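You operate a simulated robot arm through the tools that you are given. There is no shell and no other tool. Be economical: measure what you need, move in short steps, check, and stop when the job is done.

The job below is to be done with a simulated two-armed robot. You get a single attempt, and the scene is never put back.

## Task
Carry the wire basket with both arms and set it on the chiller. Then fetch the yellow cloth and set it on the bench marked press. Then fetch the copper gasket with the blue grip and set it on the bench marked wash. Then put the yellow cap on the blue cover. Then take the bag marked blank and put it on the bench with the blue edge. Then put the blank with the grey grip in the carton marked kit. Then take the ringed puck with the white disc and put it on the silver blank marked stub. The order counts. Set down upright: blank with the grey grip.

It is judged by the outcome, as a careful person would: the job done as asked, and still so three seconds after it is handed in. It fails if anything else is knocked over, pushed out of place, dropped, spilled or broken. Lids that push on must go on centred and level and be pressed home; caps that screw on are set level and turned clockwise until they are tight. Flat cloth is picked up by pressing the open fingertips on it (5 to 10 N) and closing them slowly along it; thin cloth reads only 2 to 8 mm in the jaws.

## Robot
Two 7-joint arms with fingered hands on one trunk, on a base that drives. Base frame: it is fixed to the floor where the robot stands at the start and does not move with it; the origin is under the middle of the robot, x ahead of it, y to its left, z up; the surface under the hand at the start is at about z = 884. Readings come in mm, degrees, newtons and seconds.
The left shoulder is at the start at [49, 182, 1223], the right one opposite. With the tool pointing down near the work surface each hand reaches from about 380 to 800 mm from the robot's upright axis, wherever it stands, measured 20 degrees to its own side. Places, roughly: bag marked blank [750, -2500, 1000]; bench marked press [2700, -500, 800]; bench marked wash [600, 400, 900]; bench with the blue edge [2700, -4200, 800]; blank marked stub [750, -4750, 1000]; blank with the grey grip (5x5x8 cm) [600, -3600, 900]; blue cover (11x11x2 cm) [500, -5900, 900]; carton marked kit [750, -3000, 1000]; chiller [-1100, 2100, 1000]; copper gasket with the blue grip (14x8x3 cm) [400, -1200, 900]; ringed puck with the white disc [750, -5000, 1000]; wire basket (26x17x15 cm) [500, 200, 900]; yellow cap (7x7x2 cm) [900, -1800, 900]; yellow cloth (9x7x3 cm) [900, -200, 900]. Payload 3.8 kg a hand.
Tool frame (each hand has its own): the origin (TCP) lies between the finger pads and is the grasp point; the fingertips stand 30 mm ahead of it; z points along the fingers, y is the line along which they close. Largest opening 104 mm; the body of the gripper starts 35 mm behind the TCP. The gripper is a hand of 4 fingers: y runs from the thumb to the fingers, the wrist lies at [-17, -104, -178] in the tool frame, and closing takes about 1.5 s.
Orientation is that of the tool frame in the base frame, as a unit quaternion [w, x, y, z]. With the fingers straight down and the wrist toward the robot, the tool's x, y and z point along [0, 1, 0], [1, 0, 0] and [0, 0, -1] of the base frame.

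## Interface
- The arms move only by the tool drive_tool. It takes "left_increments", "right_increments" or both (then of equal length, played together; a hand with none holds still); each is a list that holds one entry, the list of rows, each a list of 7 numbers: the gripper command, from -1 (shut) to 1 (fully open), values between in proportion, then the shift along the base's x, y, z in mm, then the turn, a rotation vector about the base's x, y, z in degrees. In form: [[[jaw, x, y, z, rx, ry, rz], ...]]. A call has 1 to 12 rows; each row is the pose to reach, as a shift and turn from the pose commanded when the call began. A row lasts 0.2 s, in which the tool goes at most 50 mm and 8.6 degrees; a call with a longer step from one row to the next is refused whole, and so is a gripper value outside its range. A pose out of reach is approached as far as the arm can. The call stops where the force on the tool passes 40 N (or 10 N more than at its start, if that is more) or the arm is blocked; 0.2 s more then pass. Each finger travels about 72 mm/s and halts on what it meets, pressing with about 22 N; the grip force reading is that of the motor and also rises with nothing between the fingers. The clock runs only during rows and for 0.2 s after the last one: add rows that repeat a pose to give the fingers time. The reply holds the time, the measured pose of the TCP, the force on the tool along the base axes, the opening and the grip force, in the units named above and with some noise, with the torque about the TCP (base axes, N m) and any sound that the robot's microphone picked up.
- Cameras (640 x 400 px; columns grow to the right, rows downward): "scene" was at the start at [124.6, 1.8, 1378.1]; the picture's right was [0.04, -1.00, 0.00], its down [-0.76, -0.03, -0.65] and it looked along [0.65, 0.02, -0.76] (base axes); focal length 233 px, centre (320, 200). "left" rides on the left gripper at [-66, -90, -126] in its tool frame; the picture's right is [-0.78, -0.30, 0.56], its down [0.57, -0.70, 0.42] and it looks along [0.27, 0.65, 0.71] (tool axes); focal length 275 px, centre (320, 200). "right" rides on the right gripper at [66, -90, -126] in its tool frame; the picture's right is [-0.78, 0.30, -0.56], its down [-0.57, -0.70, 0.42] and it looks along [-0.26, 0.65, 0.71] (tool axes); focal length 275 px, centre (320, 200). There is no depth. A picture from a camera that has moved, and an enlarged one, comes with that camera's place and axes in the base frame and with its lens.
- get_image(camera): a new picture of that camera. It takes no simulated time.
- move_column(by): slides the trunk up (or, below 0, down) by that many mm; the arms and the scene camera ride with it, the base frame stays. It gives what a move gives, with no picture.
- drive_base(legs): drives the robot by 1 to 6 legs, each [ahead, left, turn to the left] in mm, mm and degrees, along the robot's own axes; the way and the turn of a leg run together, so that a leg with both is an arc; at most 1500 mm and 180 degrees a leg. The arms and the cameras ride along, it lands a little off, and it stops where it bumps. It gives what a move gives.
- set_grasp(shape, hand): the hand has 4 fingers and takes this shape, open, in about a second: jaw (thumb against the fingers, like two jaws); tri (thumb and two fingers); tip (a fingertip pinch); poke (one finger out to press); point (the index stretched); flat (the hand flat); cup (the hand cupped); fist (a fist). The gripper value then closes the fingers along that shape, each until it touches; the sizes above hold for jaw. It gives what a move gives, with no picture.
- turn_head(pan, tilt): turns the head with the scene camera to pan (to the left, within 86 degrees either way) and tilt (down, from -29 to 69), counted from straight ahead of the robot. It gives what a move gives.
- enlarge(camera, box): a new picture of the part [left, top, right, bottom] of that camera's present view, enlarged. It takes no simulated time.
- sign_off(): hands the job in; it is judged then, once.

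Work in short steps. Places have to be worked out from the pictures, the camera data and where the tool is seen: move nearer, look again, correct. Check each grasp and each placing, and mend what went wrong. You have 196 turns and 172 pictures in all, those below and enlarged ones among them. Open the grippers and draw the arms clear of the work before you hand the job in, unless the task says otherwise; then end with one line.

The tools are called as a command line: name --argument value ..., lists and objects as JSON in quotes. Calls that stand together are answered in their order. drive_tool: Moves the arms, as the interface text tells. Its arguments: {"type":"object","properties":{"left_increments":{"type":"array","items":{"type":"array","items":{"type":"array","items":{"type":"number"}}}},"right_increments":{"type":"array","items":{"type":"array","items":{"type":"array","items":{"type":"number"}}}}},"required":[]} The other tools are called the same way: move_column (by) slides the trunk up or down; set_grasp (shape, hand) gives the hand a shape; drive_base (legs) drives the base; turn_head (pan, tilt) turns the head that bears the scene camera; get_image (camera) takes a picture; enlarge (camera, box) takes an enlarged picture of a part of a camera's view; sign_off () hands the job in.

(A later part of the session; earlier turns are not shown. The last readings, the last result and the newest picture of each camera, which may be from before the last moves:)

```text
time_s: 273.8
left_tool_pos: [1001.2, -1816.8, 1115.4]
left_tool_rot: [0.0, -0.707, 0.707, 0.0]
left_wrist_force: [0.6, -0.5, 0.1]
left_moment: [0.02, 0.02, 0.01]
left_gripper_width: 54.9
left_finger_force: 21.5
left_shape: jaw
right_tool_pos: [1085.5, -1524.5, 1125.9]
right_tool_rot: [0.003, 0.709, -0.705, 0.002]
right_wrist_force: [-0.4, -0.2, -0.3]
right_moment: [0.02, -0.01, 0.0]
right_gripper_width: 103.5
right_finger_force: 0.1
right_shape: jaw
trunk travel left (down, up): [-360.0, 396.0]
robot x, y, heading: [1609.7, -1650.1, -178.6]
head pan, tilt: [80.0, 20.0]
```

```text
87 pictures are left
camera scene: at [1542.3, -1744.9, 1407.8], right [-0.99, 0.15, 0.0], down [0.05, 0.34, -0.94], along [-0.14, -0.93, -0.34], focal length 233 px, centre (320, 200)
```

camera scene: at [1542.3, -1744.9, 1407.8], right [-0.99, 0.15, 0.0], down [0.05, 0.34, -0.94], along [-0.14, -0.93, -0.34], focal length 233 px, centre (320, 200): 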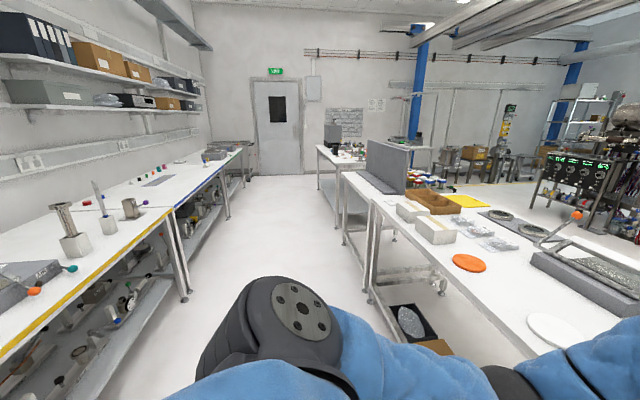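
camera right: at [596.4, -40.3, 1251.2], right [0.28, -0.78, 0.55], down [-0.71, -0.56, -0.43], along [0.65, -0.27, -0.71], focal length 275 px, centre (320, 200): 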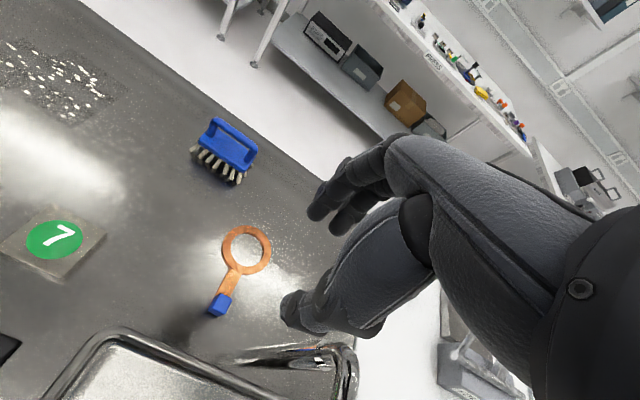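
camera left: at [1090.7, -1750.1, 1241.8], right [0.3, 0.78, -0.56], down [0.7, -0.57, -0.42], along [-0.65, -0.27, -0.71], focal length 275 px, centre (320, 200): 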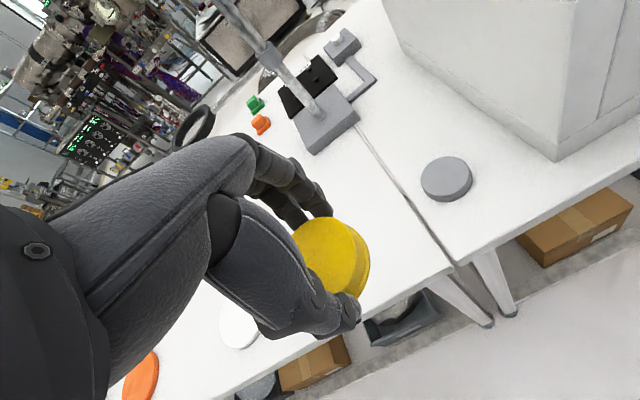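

Aisle is clear to the south. Back off 140 mm and drive south 3 m, then look.

drive_base --legs '[[-140, 0, -1.5], [0, 1500, 0], [0, 1300, 0]]'

turn_head --pan 60 --tilt 30

get_image --camera "scene"

turn_head --pan 0 --tilt 35

get_image --camera "scene"

```text
time_s: 288.4
left_tool_pos: [1180.9, -4622.5, 1114.4]
left_tool_rot: [0.0, -0.705, 0.71, 0.0]
left_wrist_force: [0.2, -0.1, -0.3]
left_moment: [0.0, 0.01, -0.01]
left_gripper_width: 55.5
left_finger_force: 21.4
left_shape: jaw
right_tool_pos: [1269.2, -4329.4, 1124.9]
right_tool_rot: [-0.003, -0.706, 0.708, -0.002]
right_wrist_force: [0.6, -0.3, 0.3]
right_moment: [0.02, 0.0, 0.02]
right_gripper_width: 103.6
right_finger_force: 0.0
right_shape: jaw
trunk travel left (down, up): [-360.0, 396.0]
robot x, y, heading: [1789.8, -4457.4, -179.0]
head pan, tilt: [80.0, 20.0]
```

```text
time_s: 289.2
left_tool_pos: [1181.3, -4623.1, 1115.7]
left_tool_rot: [0.001, -0.705, 0.709, -0.001]
left_wrist_force: [-0.9, 0.1, -0.9]
left_moment: [-0.02, 0.0, 0.03]
left_gripper_width: 55.1
left_finger_force: 22.6
left_shape: jaw
right_tool_pos: [1268.9, -4329.6, 1124.4]
right_tool_rot: [-0.004, -0.707, 0.708, -0.002]
right_wrist_force: [-0.4, -0.2, -0.3]
right_moment: [-0.01, 0.04, 0.0]
right_gripper_width: 103.8
right_finger_force: 0.1
right_shape: jaw
trunk travel left (down, up): [-360.0, 396.0]
robot x, y, heading: [1787.8, -4458.3, -178.9]
head pan, tilt: [60.0, 30.0]
```

```text
86 pictures are left
camera scene: at [1694.6, -4541.1, 1391.8], right [-0.88, 0.48, 0.0], down [0.24, 0.44, -0.87], along [-0.42, -0.76, -0.5], focal length 233 px, centre (320, 200)
```

scene: 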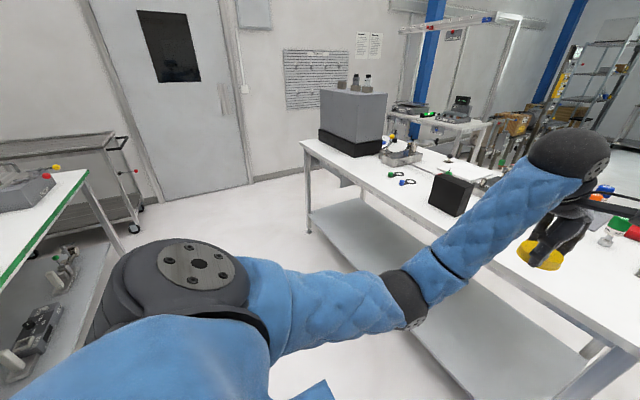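

```text
time_s: 290.5
left_tool_pos: [1182.0, -4622.5, 1116.1]
left_tool_rot: [0.001, -0.704, 0.71, -0.001]
left_wrist_force: [0.1, 0.1, -0.6]
left_moment: [-0.04, -0.03, 0.03]
left_gripper_width: 55.3
left_finger_force: 21.1
left_shape: jaw
right_tool_pos: [1269.1, -4329.1, 1124.5]
right_tool_rot: [-0.003, -0.706, 0.708, -0.003]
right_wrist_force: [0.7, -0.1, -0.2]
right_moment: [0.04, 0.02, -0.04]
right_gripper_width: 103.7
right_finger_force: 0.0
right_shape: jaw
trunk travel left (down, up): [-360.0, 396.0]
robot x, y, heading: [1788.8, -4462.1, -179.0]
head pan, tilt: [0.0, 35.0]
```

```text
85 pictures are left
camera scene: at [1650.0, -4463.7, 1384.0], right [-0.02, 1.0, 0.0], down [0.57, 0.01, -0.82], along [-0.82, -0.02, -0.57], focal length 233 px, centre (320, 200)
```

scene: 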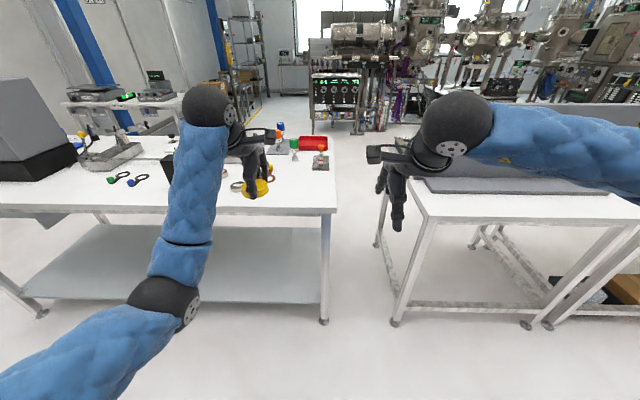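

The last table (with the grey box) ends at y≈−6210, wall at ≈−7460. I drive past its south end and look for the blue cover.

drive_base --legs '[[0, 1500, 0], [0, 900, 0]]'

turn_head --pan 0 --tilt 25

get_image --camera "scene"

turn_head --pan -40 --tilt 25

get_image --camera "scene"

```text
time_s: 302.3
left_tool_pos: [1240.1, -7030.6, 1115.5]
left_tool_rot: [0.001, -0.707, 0.708, 0.0]
left_wrist_force: [-0.9, 0.8, 0.0]
left_moment: [0.0, 0.0, -0.02]
left_gripper_width: 55.0
left_finger_force: 21.8
left_shape: jaw
right_tool_pos: [1326.3, -6739.1, 1123.3]
right_tool_rot: [0.003, 0.708, -0.706, 0.002]
right_wrist_force: [-0.3, -0.1, -0.9]
right_moment: [-0.02, 0.01, 0.0]
right_gripper_width: 103.8
right_finger_force: 0.1
right_shape: jaw
trunk travel left (down, up): [-360.0, 396.0]
robot x, y, heading: [1848.9, -6866.7, -178.5]
head pan, tilt: [0.0, 35.0]
```

```text
time_s: 303.0
left_tool_pos: [1241.6, -7031.0, 1114.6]
left_tool_rot: [0.001, -0.707, 0.708, -0.001]
left_wrist_force: [-0.8, 0.1, -1.2]
left_moment: [0.0, 0.02, 0.02]
left_gripper_width: 55.0
left_finger_force: 22.3
left_shape: jaw
right_tool_pos: [1326.9, -6737.9, 1122.5]
right_tool_rot: [0.003, 0.709, -0.705, 0.002]
right_wrist_force: [-0.1, 0.1, -0.5]
right_moment: [-0.03, 0.0, 0.02]
right_gripper_width: 103.7
right_finger_force: 0.0
right_shape: jaw
trunk travel left (down, up): [-360.0, 396.0]
robot x, y, heading: [1849.5, -6866.4, -178.7]
head pan, tilt: [0.0, 25.0]
```

```text
84 pictures are left
camera scene: at [1704.7, -6870.1, 1399.7], right [-0.03, 1.0, 0.0], down [0.42, 0.01, -0.91], along [-0.91, -0.02, -0.42], focal length 233 px, centre (320, 200)
```

scene: 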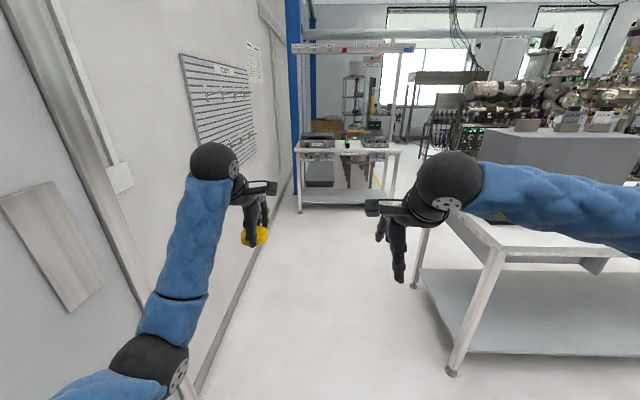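

```text
time_s: 304.1
left_tool_pos: [1240.8, -7030.2, 1116.2]
left_tool_rot: [0.001, -0.706, 0.708, 0.0]
left_wrist_force: [0.1, -0.4, 0.3]
left_moment: [0.0, 0.0, -0.02]
left_gripper_width: 55.3
left_finger_force: 22.1
left_shape: jaw
right_tool_pos: [1326.8, -6738.1, 1124.4]
right_tool_rot: [0.003, 0.708, -0.706, 0.002]
right_wrist_force: [-0.1, 1.0, -0.5]
right_moment: [0.01, -0.02, 0.01]
right_gripper_width: 103.6
right_finger_force: 0.1
right_shape: jaw
trunk travel left (down, up): [-360.0, 396.0]
robot x, y, heading: [1848.6, -6866.4, -178.3]
head pan, tilt: [-40.0, 25.0]
```

```text
83 pictures are left
camera scene: at [1724.6, -6810.4, 1399.7], right [0.62, 0.78, 0.0], down [0.33, -0.26, -0.91], along [-0.71, 0.56, -0.42], focal length 233 px, centre (320, 200)
```

scene: 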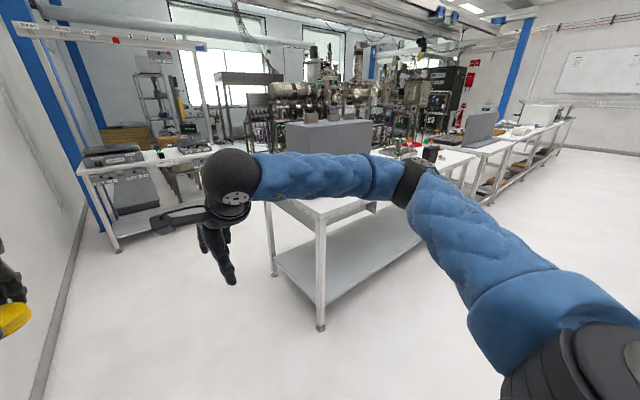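

I go to the south end of that table: forward along the gap, then turn right to face +y.

drive_base --legs '[[0, -60, -1.6], [1330, 0, 0], [0, 0, -90]]'

turn_head --pan 0 --tilt 40

get_image --camera "scene"

```text
time_s: 315.1
left_tool_pos: [356.3, -6200.8, 1115.2]
left_tool_rot: [0.001, 0.004, 1.0, -0.001]
left_wrist_force: [-0.3, -0.1, -0.2]
left_moment: [0.02, -0.01, 0.0]
left_gripper_width: 54.7
left_finger_force: 22.3
left_shape: jaw
right_tool_pos: [648.0, -6288.6, 1124.4]
right_tool_rot: [-0.003, 0.002, 1.0, 0.001]
right_wrist_force: [0.7, -0.4, -0.1]
right_moment: [0.01, 0.03, -0.02]
right_gripper_width: 103.6
right_finger_force: 0.0
right_shape: jaw
trunk travel left (down, up): [-360.0, 396.0]
robot x, y, heading: [515.6, -6811.9, 91.2]
head pan, tilt: [-40.0, 25.0]
```

```text
time_s: 316.2
left_tool_pos: [355.5, -6201.8, 1115.3]
left_tool_rot: [0.0, 0.004, 1.0, 0.0]
left_wrist_force: [-0.5, 0.1, -0.4]
left_moment: [-0.02, 0.01, 0.02]
left_gripper_width: 54.7
left_finger_force: 21.5
left_shape: jaw
right_tool_pos: [648.1, -6289.2, 1124.1]
right_tool_rot: [-0.003, 0.002, 1.0, 0.001]
right_wrist_force: [-0.6, -0.4, 0.8]
right_moment: [0.01, -0.01, 0.04]
right_gripper_width: 103.7
right_finger_force: 0.0
right_shape: jaw
trunk travel left (down, up): [-360.0, 396.0]
robot x, y, heading: [515.2, -6807.8, 91.1]
head pan, tilt: [0.0, 40.0]
```

```text
82 pictures are left
camera scene: at [514.3, -6674.5, 1376.4], right [1.0, 0.02, 0.0], down [0.01, -0.64, -0.77], along [-0.01, 0.77, -0.64], focal length 233 px, centre (320, 200)
```

scene: 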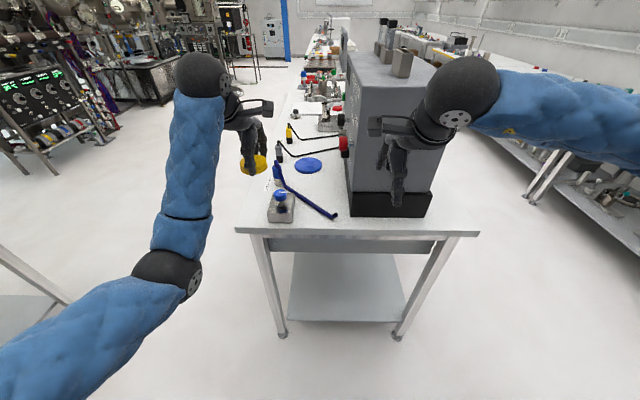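

The blue cover disc is at about (455, −5880), beside a tall grey box; approaching from the front side (x<0) is best. Check for obstacles on that side.

turn_head --pan 55 --tilt 35

get_image --camera "scene"

```text
time_s: 317.4
left_tool_pos: [355.7, -6201.1, 1114.9]
left_tool_rot: [0.001, 0.004, 1.0, -0.001]
left_wrist_force: [-0.4, -0.2, -0.2]
left_moment: [0.01, -0.03, 0.0]
left_gripper_width: 54.9
left_finger_force: 21.8
left_shape: jaw
right_tool_pos: [647.4, -6289.6, 1124.3]
right_tool_rot: [-0.004, 0.001, 1.0, 0.0]
right_wrist_force: [0.4, 0.3, 0.2]
right_moment: [0.0, 0.05, 0.01]
right_gripper_width: 103.8
right_finger_force: 0.1
right_shape: jaw
trunk travel left (down, up): [-360.0, 396.0]
robot x, y, heading: [519.0, -6808.0, 90.9]
head pan, tilt: [55.0, 35.0]
```

```text
81 pictures are left
camera scene: at [442.8, -6710.4, 1384.0], right [0.56, 0.83, 0.0], down [0.48, -0.32, -0.82], along [-0.68, 0.46, -0.57], focal length 233 px, centre (320, 200)
```

scene: 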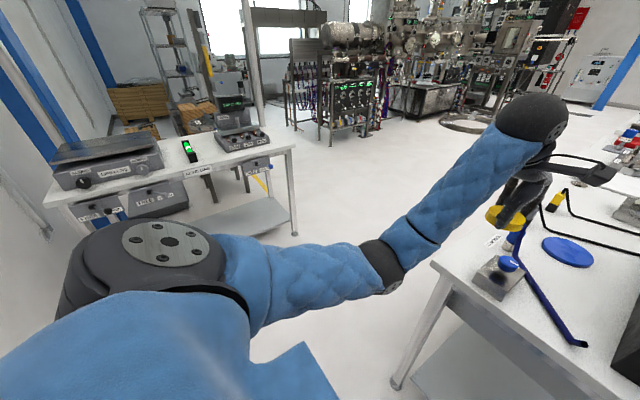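

The aisle in front (x −850…260) is clear. I go around the corner and face the cover from the front side.

drive_base --legs '[[0, 700, 0], [310, 0, 0], [0, 0, -90.9], [0, 455, 0]]'

turn_head --pan 10 --tilt 45

get_image --camera "scene"

get_image --camera "left"

```text
time_s: 329.1
left_tool_pos: [411.2, -5900.8, 1114.6]
left_tool_rot: [-0.001, 0.712, 0.702, 0.0]
left_wrist_force: [-0.3, -0.7, 0.8]
left_moment: [-0.02, -0.01, -0.02]
left_gripper_width: 54.3
left_finger_force: 21.6
left_shape: jaw
right_tool_pos: [321.8, -6192.2, 1124.8]
right_tool_rot: [-0.003, 0.71, 0.704, 0.003]
right_wrist_force: [0.7, 0.2, 0.7]
right_moment: [-0.03, 0.01, 0.01]
right_gripper_width: 103.8
right_finger_force: 0.1
right_shape: jaw
trunk travel left (down, up): [-360.0, 396.0]
robot x, y, heading: [-197.9, -6060.9, 0.6]
head pan, tilt: [55.0, 35.0]
```

```text
time_s: 330.2
left_tool_pos: [411.9, -5901.8, 1116.0]
left_tool_rot: [-0.001, 0.712, 0.702, 0.0]
left_wrist_force: [0.5, -0.3, 0.1]
left_moment: [-0.02, 0.0, -0.01]
left_gripper_width: 54.1
left_finger_force: 22.0
left_shape: jaw
right_tool_pos: [322.4, -6192.7, 1123.8]
right_tool_rot: [-0.003, 0.71, 0.704, 0.003]
right_wrist_force: [0.7, -0.8, -0.4]
right_moment: [-0.04, -0.03, 0.04]
right_gripper_width: 103.7
right_finger_force: 0.1
right_shape: jaw
trunk travel left (down, up): [-360.0, 396.0]
robot x, y, heading: [-201.7, -6058.8, 1.0]
head pan, tilt: [10.0, 45.0]
```

```text
80 pictures are left
camera scene: at [-67.0, -6044.8, 1369.2], right [0.19, -0.98, 0.0], down [-0.69, -0.13, -0.71], along [0.69, 0.13, -0.71], focal length 233 px, centre (320, 200)
```

scene: 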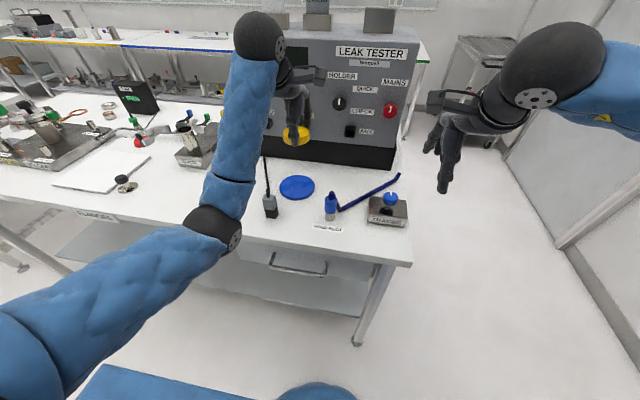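

```text
79 pictures are left
camera left: at [319.7, -5965.6, 1241.2], right [-0.31, -0.77, -0.56], down [-0.69, 0.58, -0.42], along [0.65, 0.26, -0.71], focal length 275 px, centre (320, 200)
```

left: 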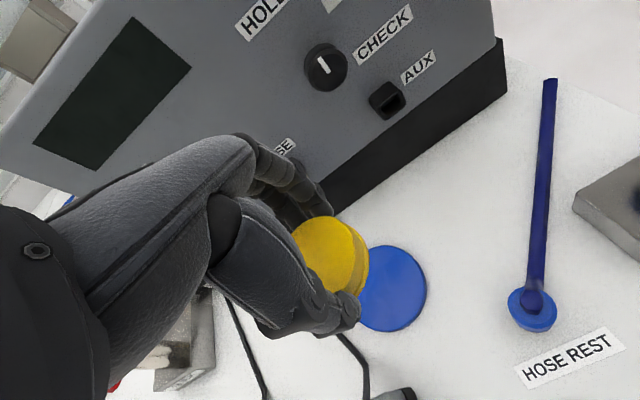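

Cover centre ≈(436, −5881); tester face at x≈615 is clear. Move above it and lower to about 30 mm over it.

drive_tool --left_increments '[[[-1, 13, 10, 0, 0, 0, 0], [-1, 26, 20, -20, 0, 0, 0], [-1, 26, 20, -60, 0, 0, 0], [-1, 26, 20, -100, 0, 0, 0], [-1, 26, 20, -140, 0, 0, 0], [-1, 26, 20, -145, 0, 0, 0]]]'

get_image --camera "left"

enlarge --camera "scene" --box '[230, 120, 390, 240]'

```text
time_s: 331.6
left_tool_pos: [436.8, -5882.0, 970.4]
left_tool_rot: [0.0, 0.713, 0.702, -0.001]
left_wrist_force: [-0.4, 0.9, -0.4]
left_moment: [0.01, 0.02, 0.01]
left_gripper_width: 54.3
left_finger_force: 22.4
left_shape: jaw
right_tool_pos: [322.8, -6192.9, 1123.8]
right_tool_rot: [-0.002, 0.71, 0.704, 0.003]
right_wrist_force: [-0.6, 0.5, 0.7]
right_moment: [-0.01, 0.01, 0.01]
right_gripper_width: 103.7
right_finger_force: 0.1
right_shape: jaw
trunk travel left (down, up): [-360.0, 396.0]
robot x, y, heading: [-199.4, -6058.1, 0.9]
head pan, tilt: [10.0, 45.0]
```

```text
78 pictures are left
camera left: at [345.3, -5945.5, 1096.1], right [-0.31, -0.77, -0.56], down [-0.69, 0.58, -0.42], along [0.65, 0.26, -0.71], focal length 275 px, centre (320, 200)
```

left: 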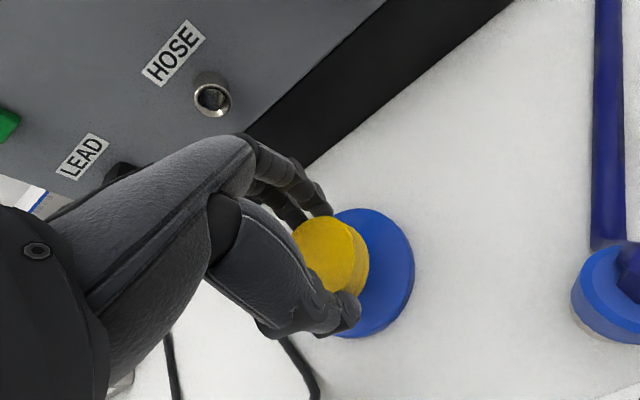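

```text
3.33 times, centred on (310, 180) of scene
camera zoom: at [-67.0, -6044.9, 1369.2], right [0.19, -0.98, 0.0], down [-0.69, -0.13, -0.71], along [0.69, 0.13, -0.71], focal length 778 px, centre (353, 267)
```

zoom: 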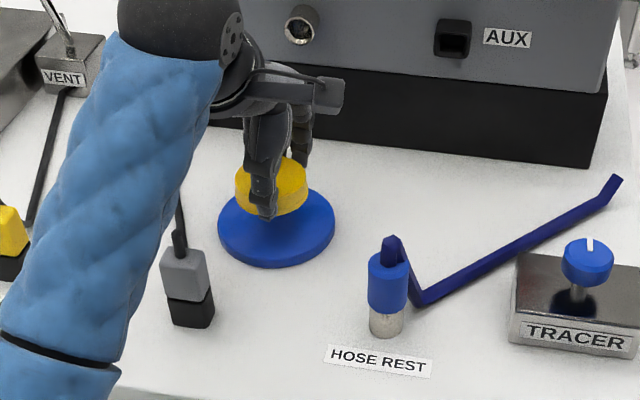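

Comparing cap and cover in both views, the cap needs ~8 mm in x and 4 mm in y. Shift, then lower gently to contact.

drive_tool --left_increments '[[[-1, 8, 4, 0, 0, 0, 0], [-1, 8, 4, -15, 0, 0, 0], [-1, 8, 4, -25, 0, 0, 0], [-1, 8, 4, -31, 0, 0, 0], [-1, 8, 4, -35, 0, 0, 0], [-1, 8, 4, -35, 0, 0, 0]]]'

get_image --camera "left"

enlarge --camera "scene" --box '[250, 140, 350, 215]'

```text
time_s: 333.0
left_tool_pos: [443.3, -5877.0, 935.0]
left_tool_rot: [0.0, 0.712, 0.702, -0.001]
left_wrist_force: [-0.7, 0.0, -0.2]
left_moment: [0.0, -0.04, -0.01]
left_gripper_width: 54.0
left_finger_force: 22.3
left_shape: jaw
right_tool_pos: [322.2, -6193.0, 1124.4]
right_tool_rot: [-0.002, 0.71, 0.704, 0.003]
right_wrist_force: [0.9, -0.7, -0.5]
right_moment: [0.02, -0.02, 0.01]
right_gripper_width: 103.9
right_finger_force: 0.0
right_shape: jaw
trunk travel left (down, up): [-360.0, 396.0]
robot x, y, heading: [-198.6, -6064.1, 1.2]
head pan, tilt: [10.0, 45.0]
```

```text
76 pictures are left
camera left: at [353.5, -5941.5, 1061.2], right [-0.31, -0.77, -0.56], down [-0.69, 0.58, -0.42], along [0.65, 0.26, -0.71], focal length 275 px, centre (320, 200)
```

left: 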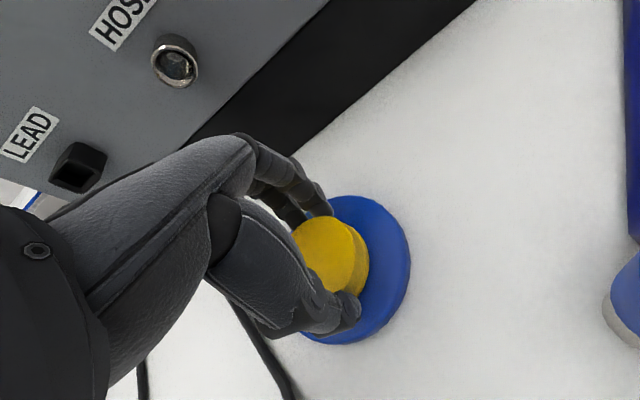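

```text
5.33 times, centred on (300, 178) of scene
camera zoom: at [-67.0, -6044.9, 1369.2], right [0.19, -0.98, 0.0], down [-0.69, -0.13, -0.71], along [0.69, 0.13, -0.71], focal length 1244 px, centre (427, 320)
```

zoom: 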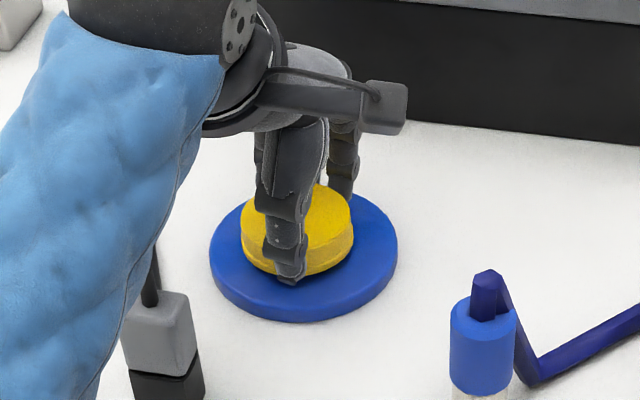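

Cap appears centred within ~3 mm and not yet in contact. Continue down slowly until contact.

drive_tool --left_increments '[[[-1, 1, -2, -2, 0, 0, 0], [-1, 1, -2, -4, 0, 0, 0], [-1, 1, -2, -6, 0, 0, 0], [-1, 1, -2, -8, 0, 0, 0]]]'

```text
time_s: 334.0
left_tool_pos: [445.7, -5879.5, 927.4]
left_tool_rot: [0.0, 0.712, 0.702, -0.001]
left_wrist_force: [-0.1, -0.1, 0.7]
left_moment: [0.0, 0.03, -0.03]
left_gripper_width: 54.0
left_finger_force: 21.6
left_shape: jaw
right_tool_pos: [322.8, -6190.9, 1124.4]
right_tool_rot: [-0.002, 0.71, 0.704, 0.003]
right_wrist_force: [-0.1, 0.6, -0.2]
right_moment: [0.03, 0.0, -0.03]
right_gripper_width: 103.4
right_finger_force: 0.0
right_shape: jaw
trunk travel left (down, up): [-360.0, 396.0]
robot x, y, heading: [-197.8, -6060.2, 0.9]
head pan, tilt: [10.0, 45.0]
```

drive_tool --left_increments '[[[-1, 0, 0, -2, 0, 0, 0], [-1, 0, 0, -4, 0, 0, 0], [-1, 0, 0, -6, 0, 0, 0]]]'

enlarge --camera "scene" --box '[250, 140, 350, 215]'

```text
time_s: 334.8
left_tool_pos: [445.9, -5880.1, 924.5]
left_tool_rot: [0.004, 0.712, 0.703, 0.003]
left_wrist_force: [-0.1, 1.3, 17.9]
left_moment: [0.05, -0.01, 0.01]
left_gripper_width: 54.4
left_finger_force: 21.6
left_shape: jaw
right_tool_pos: [320.9, -6192.7, 1125.5]
right_tool_rot: [-0.001, 0.71, 0.704, 0.004]
right_wrist_force: [0.1, -0.4, -1.3]
right_moment: [0.02, -0.02, 0.03]
right_gripper_width: 103.6
right_finger_force: 0.1
right_shape: jaw
trunk travel left (down, up): [-360.0, 396.0]
robot x, y, heading: [-200.1, -6058.7, 0.7]
head pan, tilt: [10.0, 45.0]
```

```text
5.33 times, centred on (300, 178) of scene
camera zoom: at [-68.9, -6045.2, 1369.6], right [0.19, -0.98, 0.0], down [-0.69, -0.13, -0.71], along [0.7, 0.13, -0.71], focal length 1244 px, centre (427, 320)
```

zoom: 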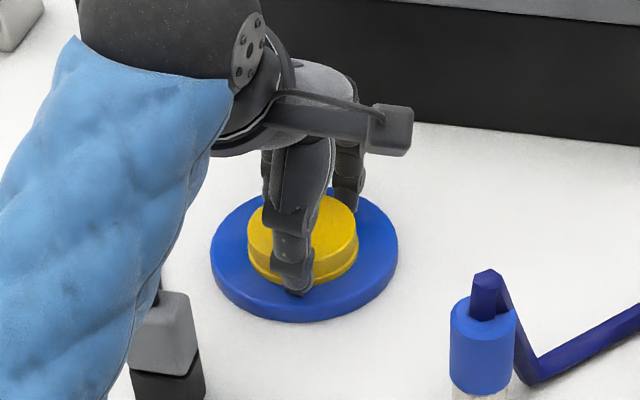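

Contact with ~18 N, cap centred on the cover. Relieve slightly, open and rise.

drive_tool --left_increments '[[[-1, 0, 0, 2, 0, 0, 0], [-0.6, 0, 0, 2, 0, 0, 0], [-0.2, 0, 0, 2, 0, 0, 0], [0.2, 0, 0, 2, 0, 0, 0], [0.6, 0, 0, 2, 0, 0, 0], [0.7, 0, 0, 2, 0, 0, 0], [0.7, 0, 0, 15, 0, 0, 0], [0.7, 0, 0, 45, 0, 0, 0], [0.7, 0, 0, 90, 0, 0, 0], [0.7, 0, 0, 135, 0, 0, 0], [0.7, 0, 0, 180, 0, 0, 0]]]'

get_image --camera "left"

enlarge --camera "scene" --box '[250, 140, 350, 215]'

```text
time_s: 337.2
left_tool_pos: [445.3, -5879.9, 1102.6]
left_tool_rot: [-0.001, 0.712, 0.702, 0.0]
left_wrist_force: [0.2, 0.5, -0.1]
left_moment: [0.0, 0.0, 0.01]
left_gripper_width: 88.5
left_finger_force: 0.0
left_shape: jaw
right_tool_pos: [321.9, -6192.4, 1123.8]
right_tool_rot: [-0.002, 0.71, 0.704, 0.004]
right_wrist_force: [0.6, 0.4, 0.6]
right_moment: [-0.04, 0.0, -0.01]
right_gripper_width: 104.0
right_finger_force: 0.0
right_shape: jaw
trunk travel left (down, up): [-360.0, 396.0]
robot x, y, heading: [-197.2, -6057.9, 1.0]
head pan, tilt: [10.0, 45.0]
```

```text
73 pictures are left
camera left: at [354.1, -5943.5, 1228.1], right [-0.31, -0.77, -0.56], down [-0.69, 0.58, -0.42], along [0.65, 0.26, -0.71], focal length 275 px, centre (320, 200)
```

left: 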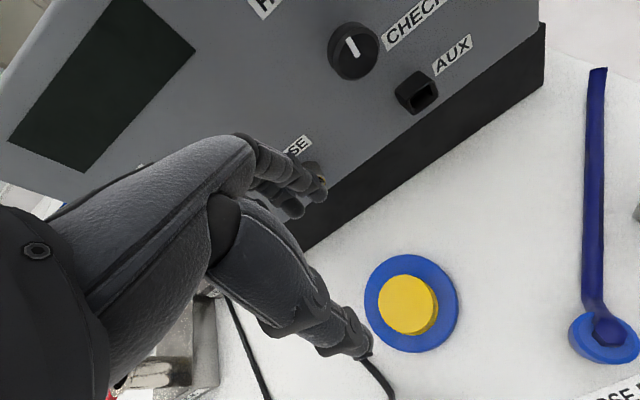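

```text
5.33 times, centred on (300, 178) of scene
camera zoom: at [-67.3, -6045.1, 1369.2], right [0.19, -0.98, 0.0], down [-0.69, -0.13, -0.71], along [0.69, 0.13, -0.71], focal length 1244 px, centre (427, 320)
```

zoom: 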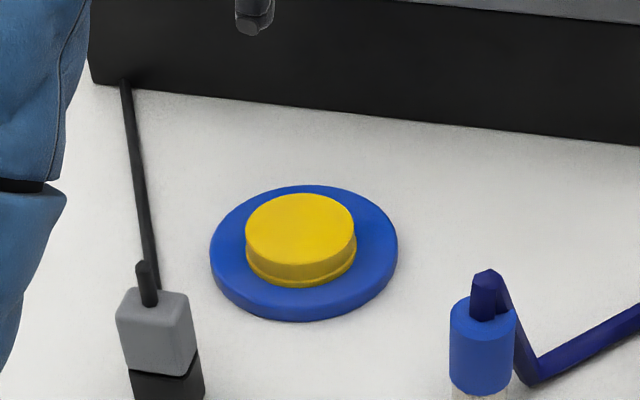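

The cap sits centred and level on the cover. Now back to the back aisle for the bag marked blank at (750, −2500).

drive_base --legs '[[-100, 0, -1], [0, -750, 0], [1500, 0, 0], [450, 0, 0], [0, 1500, 0], [0, 1500, 0]]'

turn_head --pan 20 --tilt 30

get_image --camera "scene"

```text
time_s: 365.4
left_tool_pos: [2286.8, -3650.3, 1101.0]
left_tool_rot: [-0.001, 0.719, 0.695, 0.0]
left_wrist_force: [-0.2, -0.7, 0.0]
left_moment: [0.03, -0.03, -0.03]
left_gripper_width: 88.1
left_finger_force: 0.0
left_shape: jaw
right_tool_pos: [2156.5, -3960.5, 1124.3]
right_tool_rot: [-0.002, 0.717, 0.697, 0.003]
right_wrist_force: [0.0, 0.0, 0.1]
right_moment: [0.02, 0.03, 0.0]
right_gripper_width: 103.8
right_finger_force: 0.2
right_shape: jaw
trunk travel left (down, up): [-360.0, 396.0]
robot x, y, heading: [1639.1, -3821.1, -0.7]
head pan, tilt: [10.0, 45.0]
```

```text
time_s: 366.1
left_tool_pos: [2286.6, -3650.2, 1101.2]
left_tool_rot: [0.0, 0.719, 0.695, -0.001]
left_wrist_force: [0.0, 0.3, -0.5]
left_moment: [-0.03, -0.01, 0.02]
left_gripper_width: 88.6
left_finger_force: 0.1
left_shape: jaw
right_tool_pos: [2157.5, -3961.7, 1123.3]
right_tool_rot: [-0.003, 0.717, 0.697, 0.003]
right_wrist_force: [0.1, 0.0, 0.1]
right_moment: [-0.01, 0.01, 0.0]
right_gripper_width: 103.8
right_finger_force: 0.0
right_shape: jaw
trunk travel left (down, up): [-360.0, 396.0]
robot x, y, heading: [1642.0, -3820.6, -0.4]
head pan, tilt: [20.0, 30.0]
```

```text
71 pictures are left
camera scene: at [1776.2, -3789.0, 1391.7], right [0.34, -0.94, 0.0], down [-0.47, -0.17, -0.87], along [0.81, 0.29, -0.5], focal length 233 px, centre (320, 200)
```

scene: 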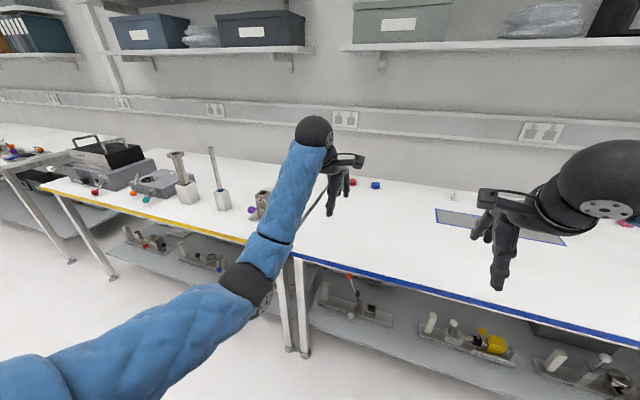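

The blue-edged bench has plenty of free space (front edge x≈2310, y<−3500). Continue to the bag.

drive_base --legs '[[-60, 0, 0], [0, 1250, 0], [0, 0, -180]]'

turn_head --pan 5 --tilt 35

get_image --camera "scene"

```text
time_s: 380.3
left_tool_pos: [948.4, -2743.2, 1101.1]
left_tool_rot: [0.0, -0.701, 0.713, -0.001]
left_wrist_force: [-0.5, -0.5, 0.0]
left_moment: [0.0, 0.01, -0.03]
left_gripper_width: 88.4
left_finger_force: 0.0
left_shape: jaw
right_tool_pos: [1073.5, -2430.2, 1124.2]
right_tool_rot: [-0.003, -0.703, 0.711, -0.002]
right_wrist_force: [0.3, -0.6, -0.2]
right_moment: [0.01, 0.03, -0.01]
right_gripper_width: 103.9
right_finger_force: 0.0
right_shape: jaw
trunk travel left (down, up): [-360.0, 396.0]
robot x, y, heading: [1593.8, -2562.0, -179.3]
head pan, tilt: [20.0, 30.0]
```

```text
time_s: 381.1
left_tool_pos: [949.2, -2743.1, 1102.0]
left_tool_rot: [0.001, -0.702, 0.712, 0.0]
left_wrist_force: [0.0, -0.3, 0.2]
left_moment: [-0.02, 0.01, 0.0]
left_gripper_width: 88.2
left_finger_force: 0.1
left_shape: jaw
right_tool_pos: [1072.5, -2429.4, 1123.3]
right_tool_rot: [-0.003, -0.704, 0.711, -0.002]
right_wrist_force: [0.4, 0.9, -1.1]
right_moment: [-0.03, 0.01, -0.01]
right_gripper_width: 103.6
right_finger_force: 0.0
right_shape: jaw
trunk travel left (down, up): [-360.0, 396.0]
robot x, y, heading: [1594.7, -2565.5, -179.2]
head pan, tilt: [5.0, 35.0]
```

```text
70 pictures are left
camera scene: at [1453.2, -2574.6, 1384.0], right [-0.1, 0.99, 0.0], down [0.57, 0.06, -0.82], along [-0.81, -0.08, -0.57], focal length 233 px, centre (320, 200)
```

scene: 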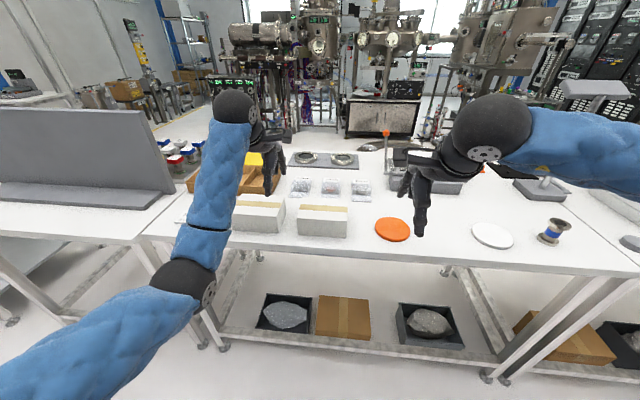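

Clear bags are at (300–360, 187), boxes nearby. Enlarge to read the labels.

enlarge --camera "scene" --box '[270, 160, 390, 245]'

enlarge --camera "scene" --box '[160, 140, 300, 240]'

```text
4.71 times, centred on (330, 202) of scene
camera zoom: at [1453.2, -2574.6, 1384.0], right [-0.1, 0.99, 0.0], down [0.57, 0.06, -0.82], along [-0.81, -0.08, -0.57], focal length 1098 px, centre (273, 188)
```

zoom: 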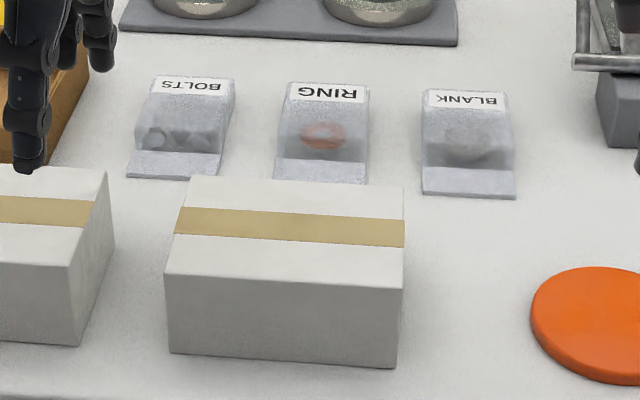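

```text
4.00 times, centred on (230, 190) of scene
camera zoom: at [1453.2, -2574.6, 1384.0], right [-0.1, 0.99, 0.0], down [0.57, 0.06, -0.82], along [-0.81, -0.08, -0.57], focal length 933 px, centre (680, 240)
```

zoom: 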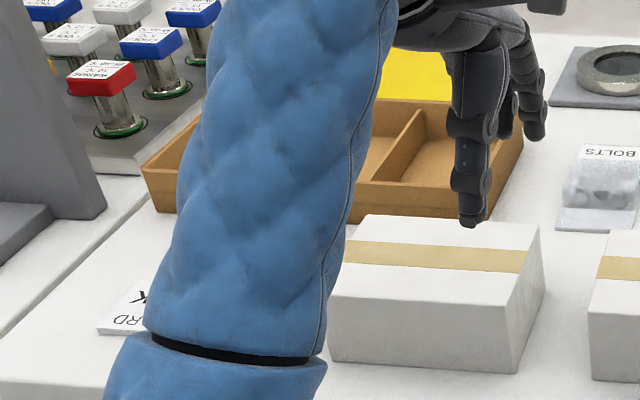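

The bag marked BLANK is at ≈(680, −2489), ~78 mm wide in y. I'll grip it across y with the left hand: rotate it −90° and drive closer.

drive_tool --left_increments '[[[1, 5, 0, 5, 0, 0, -8.2], [1, 10, 0, 10, 0, 0, -16.4], [1, 15, 0, 15, 0, 0, -24.6], [1, 20, 0, 20, 0, 0, -32.8], [1, 25, 0, 25, 0, 0, -41], [1, 30, 0, 30, 0, 0, -49.2], [1, 35, 0, 30, 0, 0, -57.4], [1, 40, 0, 30, 0, 0, -65.6], [1, 45, 0, 30, 0, 0, -73.8], [1, 50, 0, 30, 0, 0, -82], [1, 50, 0, 30, 0, 0, -90], [1, 50, 0, 30, 0, 0, -90]]]'

drive_base --legs '[[0, -253, 0], [310, 0, 0]]'

get_image --camera "left"

get_image --camera "scene"

```text
time_s: 383.7
left_tool_pos: [998.9, -2742.4, 1132.1]
left_tool_rot: [-0.001, 0.009, 1.0, 0.0]
left_wrist_force: [-0.2, 0.4, 0.5]
left_moment: [-0.02, 0.02, -0.03]
left_gripper_width: 103.7
left_finger_force: 0.1
left_shape: jaw
right_tool_pos: [1072.5, -2429.5, 1123.5]
right_tool_rot: [-0.003, -0.703, 0.711, -0.002]
right_wrist_force: [0.5, -0.8, -0.1]
right_moment: [-0.04, -0.02, -0.01]
right_gripper_width: 103.7
right_finger_force: 0.1
right_shape: jaw
trunk travel left (down, up): [-360.0, 396.0]
robot x, y, heading: [1591.4, -2563.7, -179.5]
head pan, tilt: [5.0, 35.0]
```

```text
time_s: 387.2
left_tool_pos: [680.6, -2494.2, 1130.5]
left_tool_rot: [0.001, 0.009, 1.0, -0.001]
left_wrist_force: [0.1, -0.1, -0.7]
left_moment: [0.0, 0.02, -0.05]
left_gripper_width: 103.7
left_finger_force: 0.1
left_shape: jaw
right_tool_pos: [754.0, -2181.6, 1123.4]
right_tool_rot: [-0.003, -0.703, 0.711, -0.002]
right_wrist_force: [0.0, 0.3, 0.5]
right_moment: [0.02, -0.04, -0.01]
right_gripper_width: 103.6
right_finger_force: 0.0
right_shape: jaw
trunk travel left (down, up): [-360.0, 396.0]
robot x, y, heading: [1276.1, -2311.8, -179.1]
head pan, tilt: [5.0, 35.0]
```

```text
67 pictures are left
camera left: at [744.0, -2583.5, 1256.9], right [0.77, -0.31, -0.56], down [-0.58, -0.69, -0.42], along [-0.25, 0.65, -0.71], focal length 275 px, centre (320, 200)
```

left: 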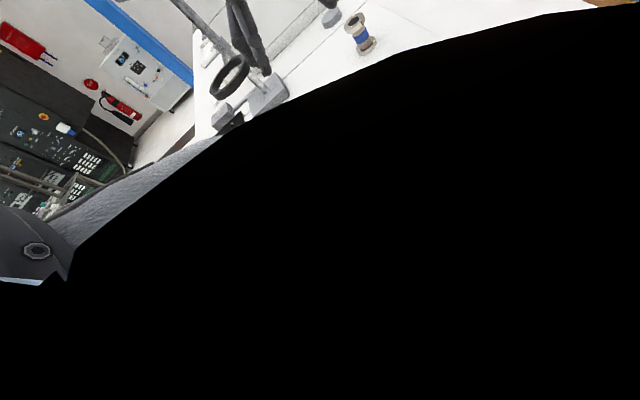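

```text
66 pictures are left
camera scene: at [1135.3, -2325.2, 1383.8], right [-0.1, 1.0, 0.0], down [0.57, 0.06, -0.82], along [-0.81, -0.08, -0.57], focal length 233 px, centre (320, 200)
```

scene: 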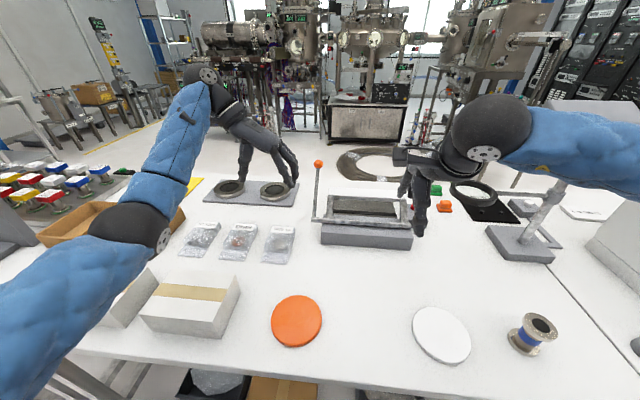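

The left camera shows a large black patch (something may be obscuring it); the scene camera confirms the bag at ≈(681, −2489). Lower partly and look again.

drive_tool --left_increments '[[[1, 0, 4, -40, 0, 0, 0], [1, 0, 4, -80, 0, 0, 0], [1, 0, 4, -120, 0, 0, 0]]]'

get_image --camera "left"

enlarge --camera "scene" --box '[180, 160, 340, 280]'

```text
time_s: 388.0
left_tool_pos: [681.1, -2489.8, 1010.7]
left_tool_rot: [0.0, 0.009, 1.0, -0.001]
left_wrist_force: [0.4, -0.6, 0.3]
left_moment: [-0.03, 0.0, 0.0]
left_gripper_width: 103.9
left_finger_force: 0.0
left_shape: jaw
right_tool_pos: [755.8, -2179.7, 1123.8]
right_tool_rot: [-0.003, -0.704, 0.71, -0.001]
right_wrist_force: [-1.0, 0.2, -0.7]
right_moment: [0.0, -0.01, 0.02]
right_gripper_width: 103.9
right_finger_force: 0.1
right_shape: jaw
trunk travel left (down, up): [-360.0, 396.0]
robot x, y, heading: [1276.9, -2316.9, -179.2]
head pan, tilt: [5.0, 35.0]
```

```text
65 pictures are left
camera left: at [744.5, -2578.9, 1136.7], right [0.77, -0.31, -0.56], down [-0.58, -0.69, -0.42], along [-0.25, 0.65, -0.71], focal length 275 px, centre (320, 200)
```

left: 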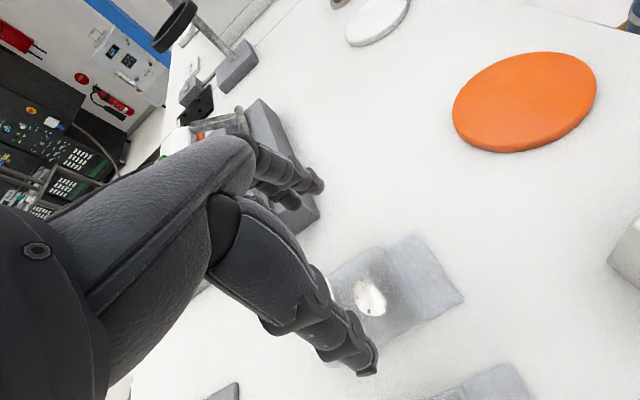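

```text
3.33 times, centred on (260, 220) of scene
camera zoom: at [1136.0, -2325.5, 1383.9], right [-0.1, 1.0, 0.0], down [0.57, 0.06, -0.82], along [-0.81, -0.08, -0.57], focal length 778 px, centre (520, 133)
```

zoom: 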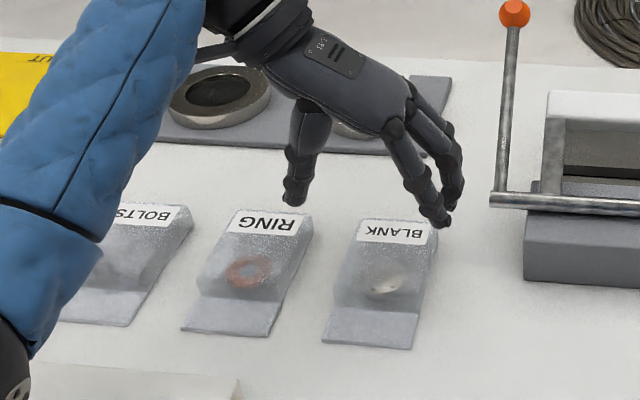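

Camera is fine again. Content centre ≈(670, −2490). Descend to TCP z≈916 and close across the bag.

drive_tool --left_increments '[[[1, -11, 0, -30, 0, 0, 0], [1, -11, 0, -60, 0, 0, 0], [1, -11, 0, -80, 0, 0, 0], [1, -11, 0, -94, 0, 0, 0], [1, -11, 0, -94, 0, 0, 0]]]'

get_image --camera "left"

enlarge --camera "scene" --box '[200, 180, 340, 280]'

```text
time_s: 389.2
left_tool_pos: [671.3, -2490.1, 916.4]
left_tool_rot: [0.0, 0.009, 1.0, -0.001]
left_wrist_force: [0.2, 0.9, 0.1]
left_moment: [0.05, -0.02, 0.0]
left_gripper_width: 103.7
left_finger_force: 0.0
left_shape: jaw
right_tool_pos: [756.1, -2180.4, 1123.9]
right_tool_rot: [-0.003, -0.703, 0.711, -0.002]
right_wrist_force: [-0.4, 0.0, -0.3]
right_moment: [0.0, 0.0, -0.01]
right_gripper_width: 103.8
right_finger_force: 0.0
right_shape: jaw
trunk travel left (down, up): [-360.0, 396.0]
robot x, y, heading: [1276.4, -2318.0, -179.3]
head pan, tilt: [5.0, 35.0]
```

```text
63 pictures are left
camera left: at [734.7, -2579.4, 1042.7], right [0.77, -0.31, -0.56], down [-0.58, -0.69, -0.42], along [-0.25, 0.65, -0.71], focal length 275 px, centre (320, 200)
```

left: 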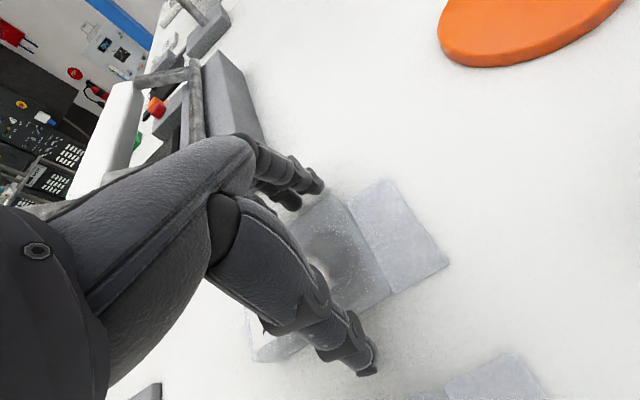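

```text
4.00 times, centred on (270, 230) of scene
camera zoom: at [1136.5, -2325.2, 1384.0], right [-0.1, 1.0, 0.0], down [0.57, 0.06, -0.82], along [-0.81, -0.08, -0.57], focal length 933 px, centre (520, 80)
```

zoom: 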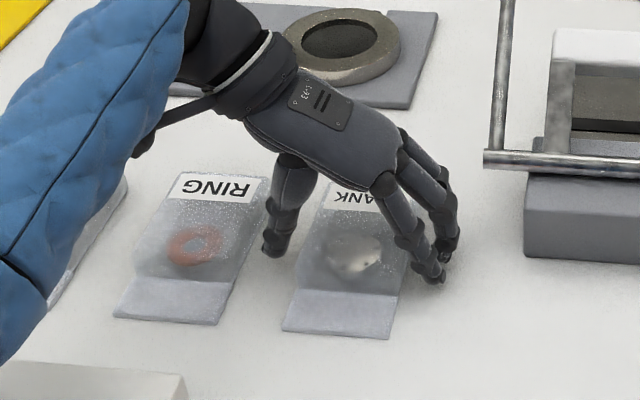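

The fingers straddle the bag cleanly, clear of the RING bag. Close slowly.

drive_tool --left_increments '[[[0.8, 0, 0, 0, 0, 0, 0], [0.6, 0, 0, 0, 0, 0, 0], [0.4, 0, 0, 0, 0, 0, 0], [0.2, 0, 0, 0, 0, 0, 0], [0, 0, 0, 0, 0, 0, 0], [-0.3, 0, 0, 0, 0, 0, 0], [-1, 0, 0, 0, 0, 0, 0], [-1, 0, 0, 0, 0, 0, 0], [-1, 0, 0, 0, 0, 0, 0]]]'

drive_tool --left_increments '[[[-1, 0, 0, 8, 0, 0, 0], [-1, 0, 0, 20, 0, 0, 0], [-1, 0, 0, 50, 0, 0, 0], [-1, 0, 0, 90, 0, 0, 0], [-1, 0, 0, 130, 0, 0, 0], [-1, 0, 0, 170, 0, 0, 0]]]'

enlarge --camera "scene" --box '[180, 120, 360, 270]'

get_image --camera "left"

```text
time_s: 391.2
left_tool_pos: [670.7, -2488.7, 916.7]
left_tool_rot: [0.0, 0.009, 1.0, -0.001]
left_wrist_force: [0.1, 0.9, 0.1]
left_moment: [0.01, 0.0, 0.01]
left_gripper_width: 68.9
left_finger_force: 21.8
left_shape: jaw
right_tool_pos: [756.0, -2180.5, 1124.9]
right_tool_rot: [-0.003, -0.704, 0.711, -0.002]
right_wrist_force: [-0.3, 0.0, 0.0]
right_moment: [0.01, -0.02, 0.02]
right_gripper_width: 104.0
right_finger_force: 0.1
right_shape: jaw
trunk travel left (down, up): [-360.0, 396.0]
robot x, y, heading: [1273.3, -2317.2, -179.2]
head pan, tilt: [5.0, 35.0]
```

```text
time_s: 392.6
left_tool_pos: [671.2, -2489.9, 1088.5]
left_tool_rot: [0.0, 0.008, 1.0, -0.002]
left_wrist_force: [-0.2, 0.1, -1.3]
left_moment: [-0.02, 0.0, 0.01]
left_gripper_width: 68.5
left_finger_force: 22.0
left_shape: jaw
right_tool_pos: [755.0, -2179.5, 1124.4]
right_tool_rot: [-0.002, -0.704, 0.711, -0.003]
right_wrist_force: [-1.1, -0.3, 0.1]
right_moment: [-0.01, 0.0, 0.02]
right_gripper_width: 103.9
right_finger_force: 0.1
right_shape: jaw
trunk travel left (down, up): [-360.0, 396.0]
robot x, y, heading: [1275.1, -2308.9, -179.3]
head pan, tilt: [5.0, 35.0]
```

```text
2.67 times, centred on (270, 195) of scene
camera zoom: at [1136.9, -2324.9, 1384.0], right [-0.1, 1.0, 0.0], down [0.57, 0.06, -0.82], along [-0.82, -0.08, -0.57], focal length 622 px, centre (453, 213)
```

zoom: 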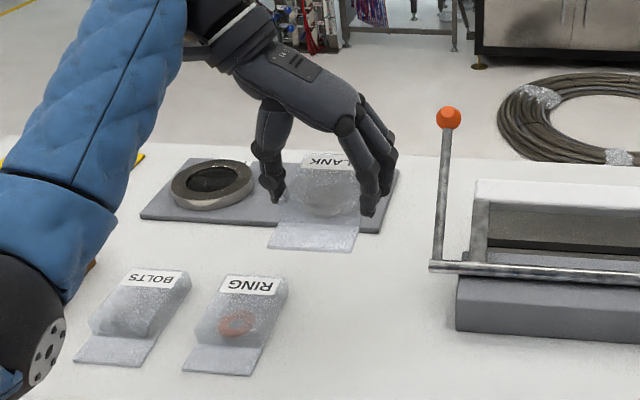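

```text
60 pictures are left
camera left: at [734.7, -2579.3, 1214.4], right [0.77, -0.31, -0.56], down [-0.58, -0.69, -0.42], along [-0.25, 0.65, -0.71], focal length 275 px, centre (320, 200)
```

left: 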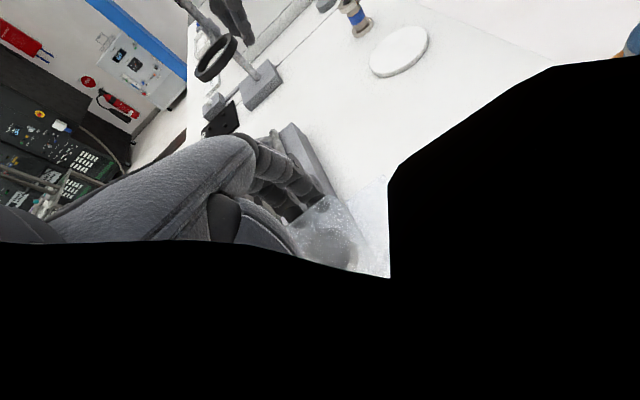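

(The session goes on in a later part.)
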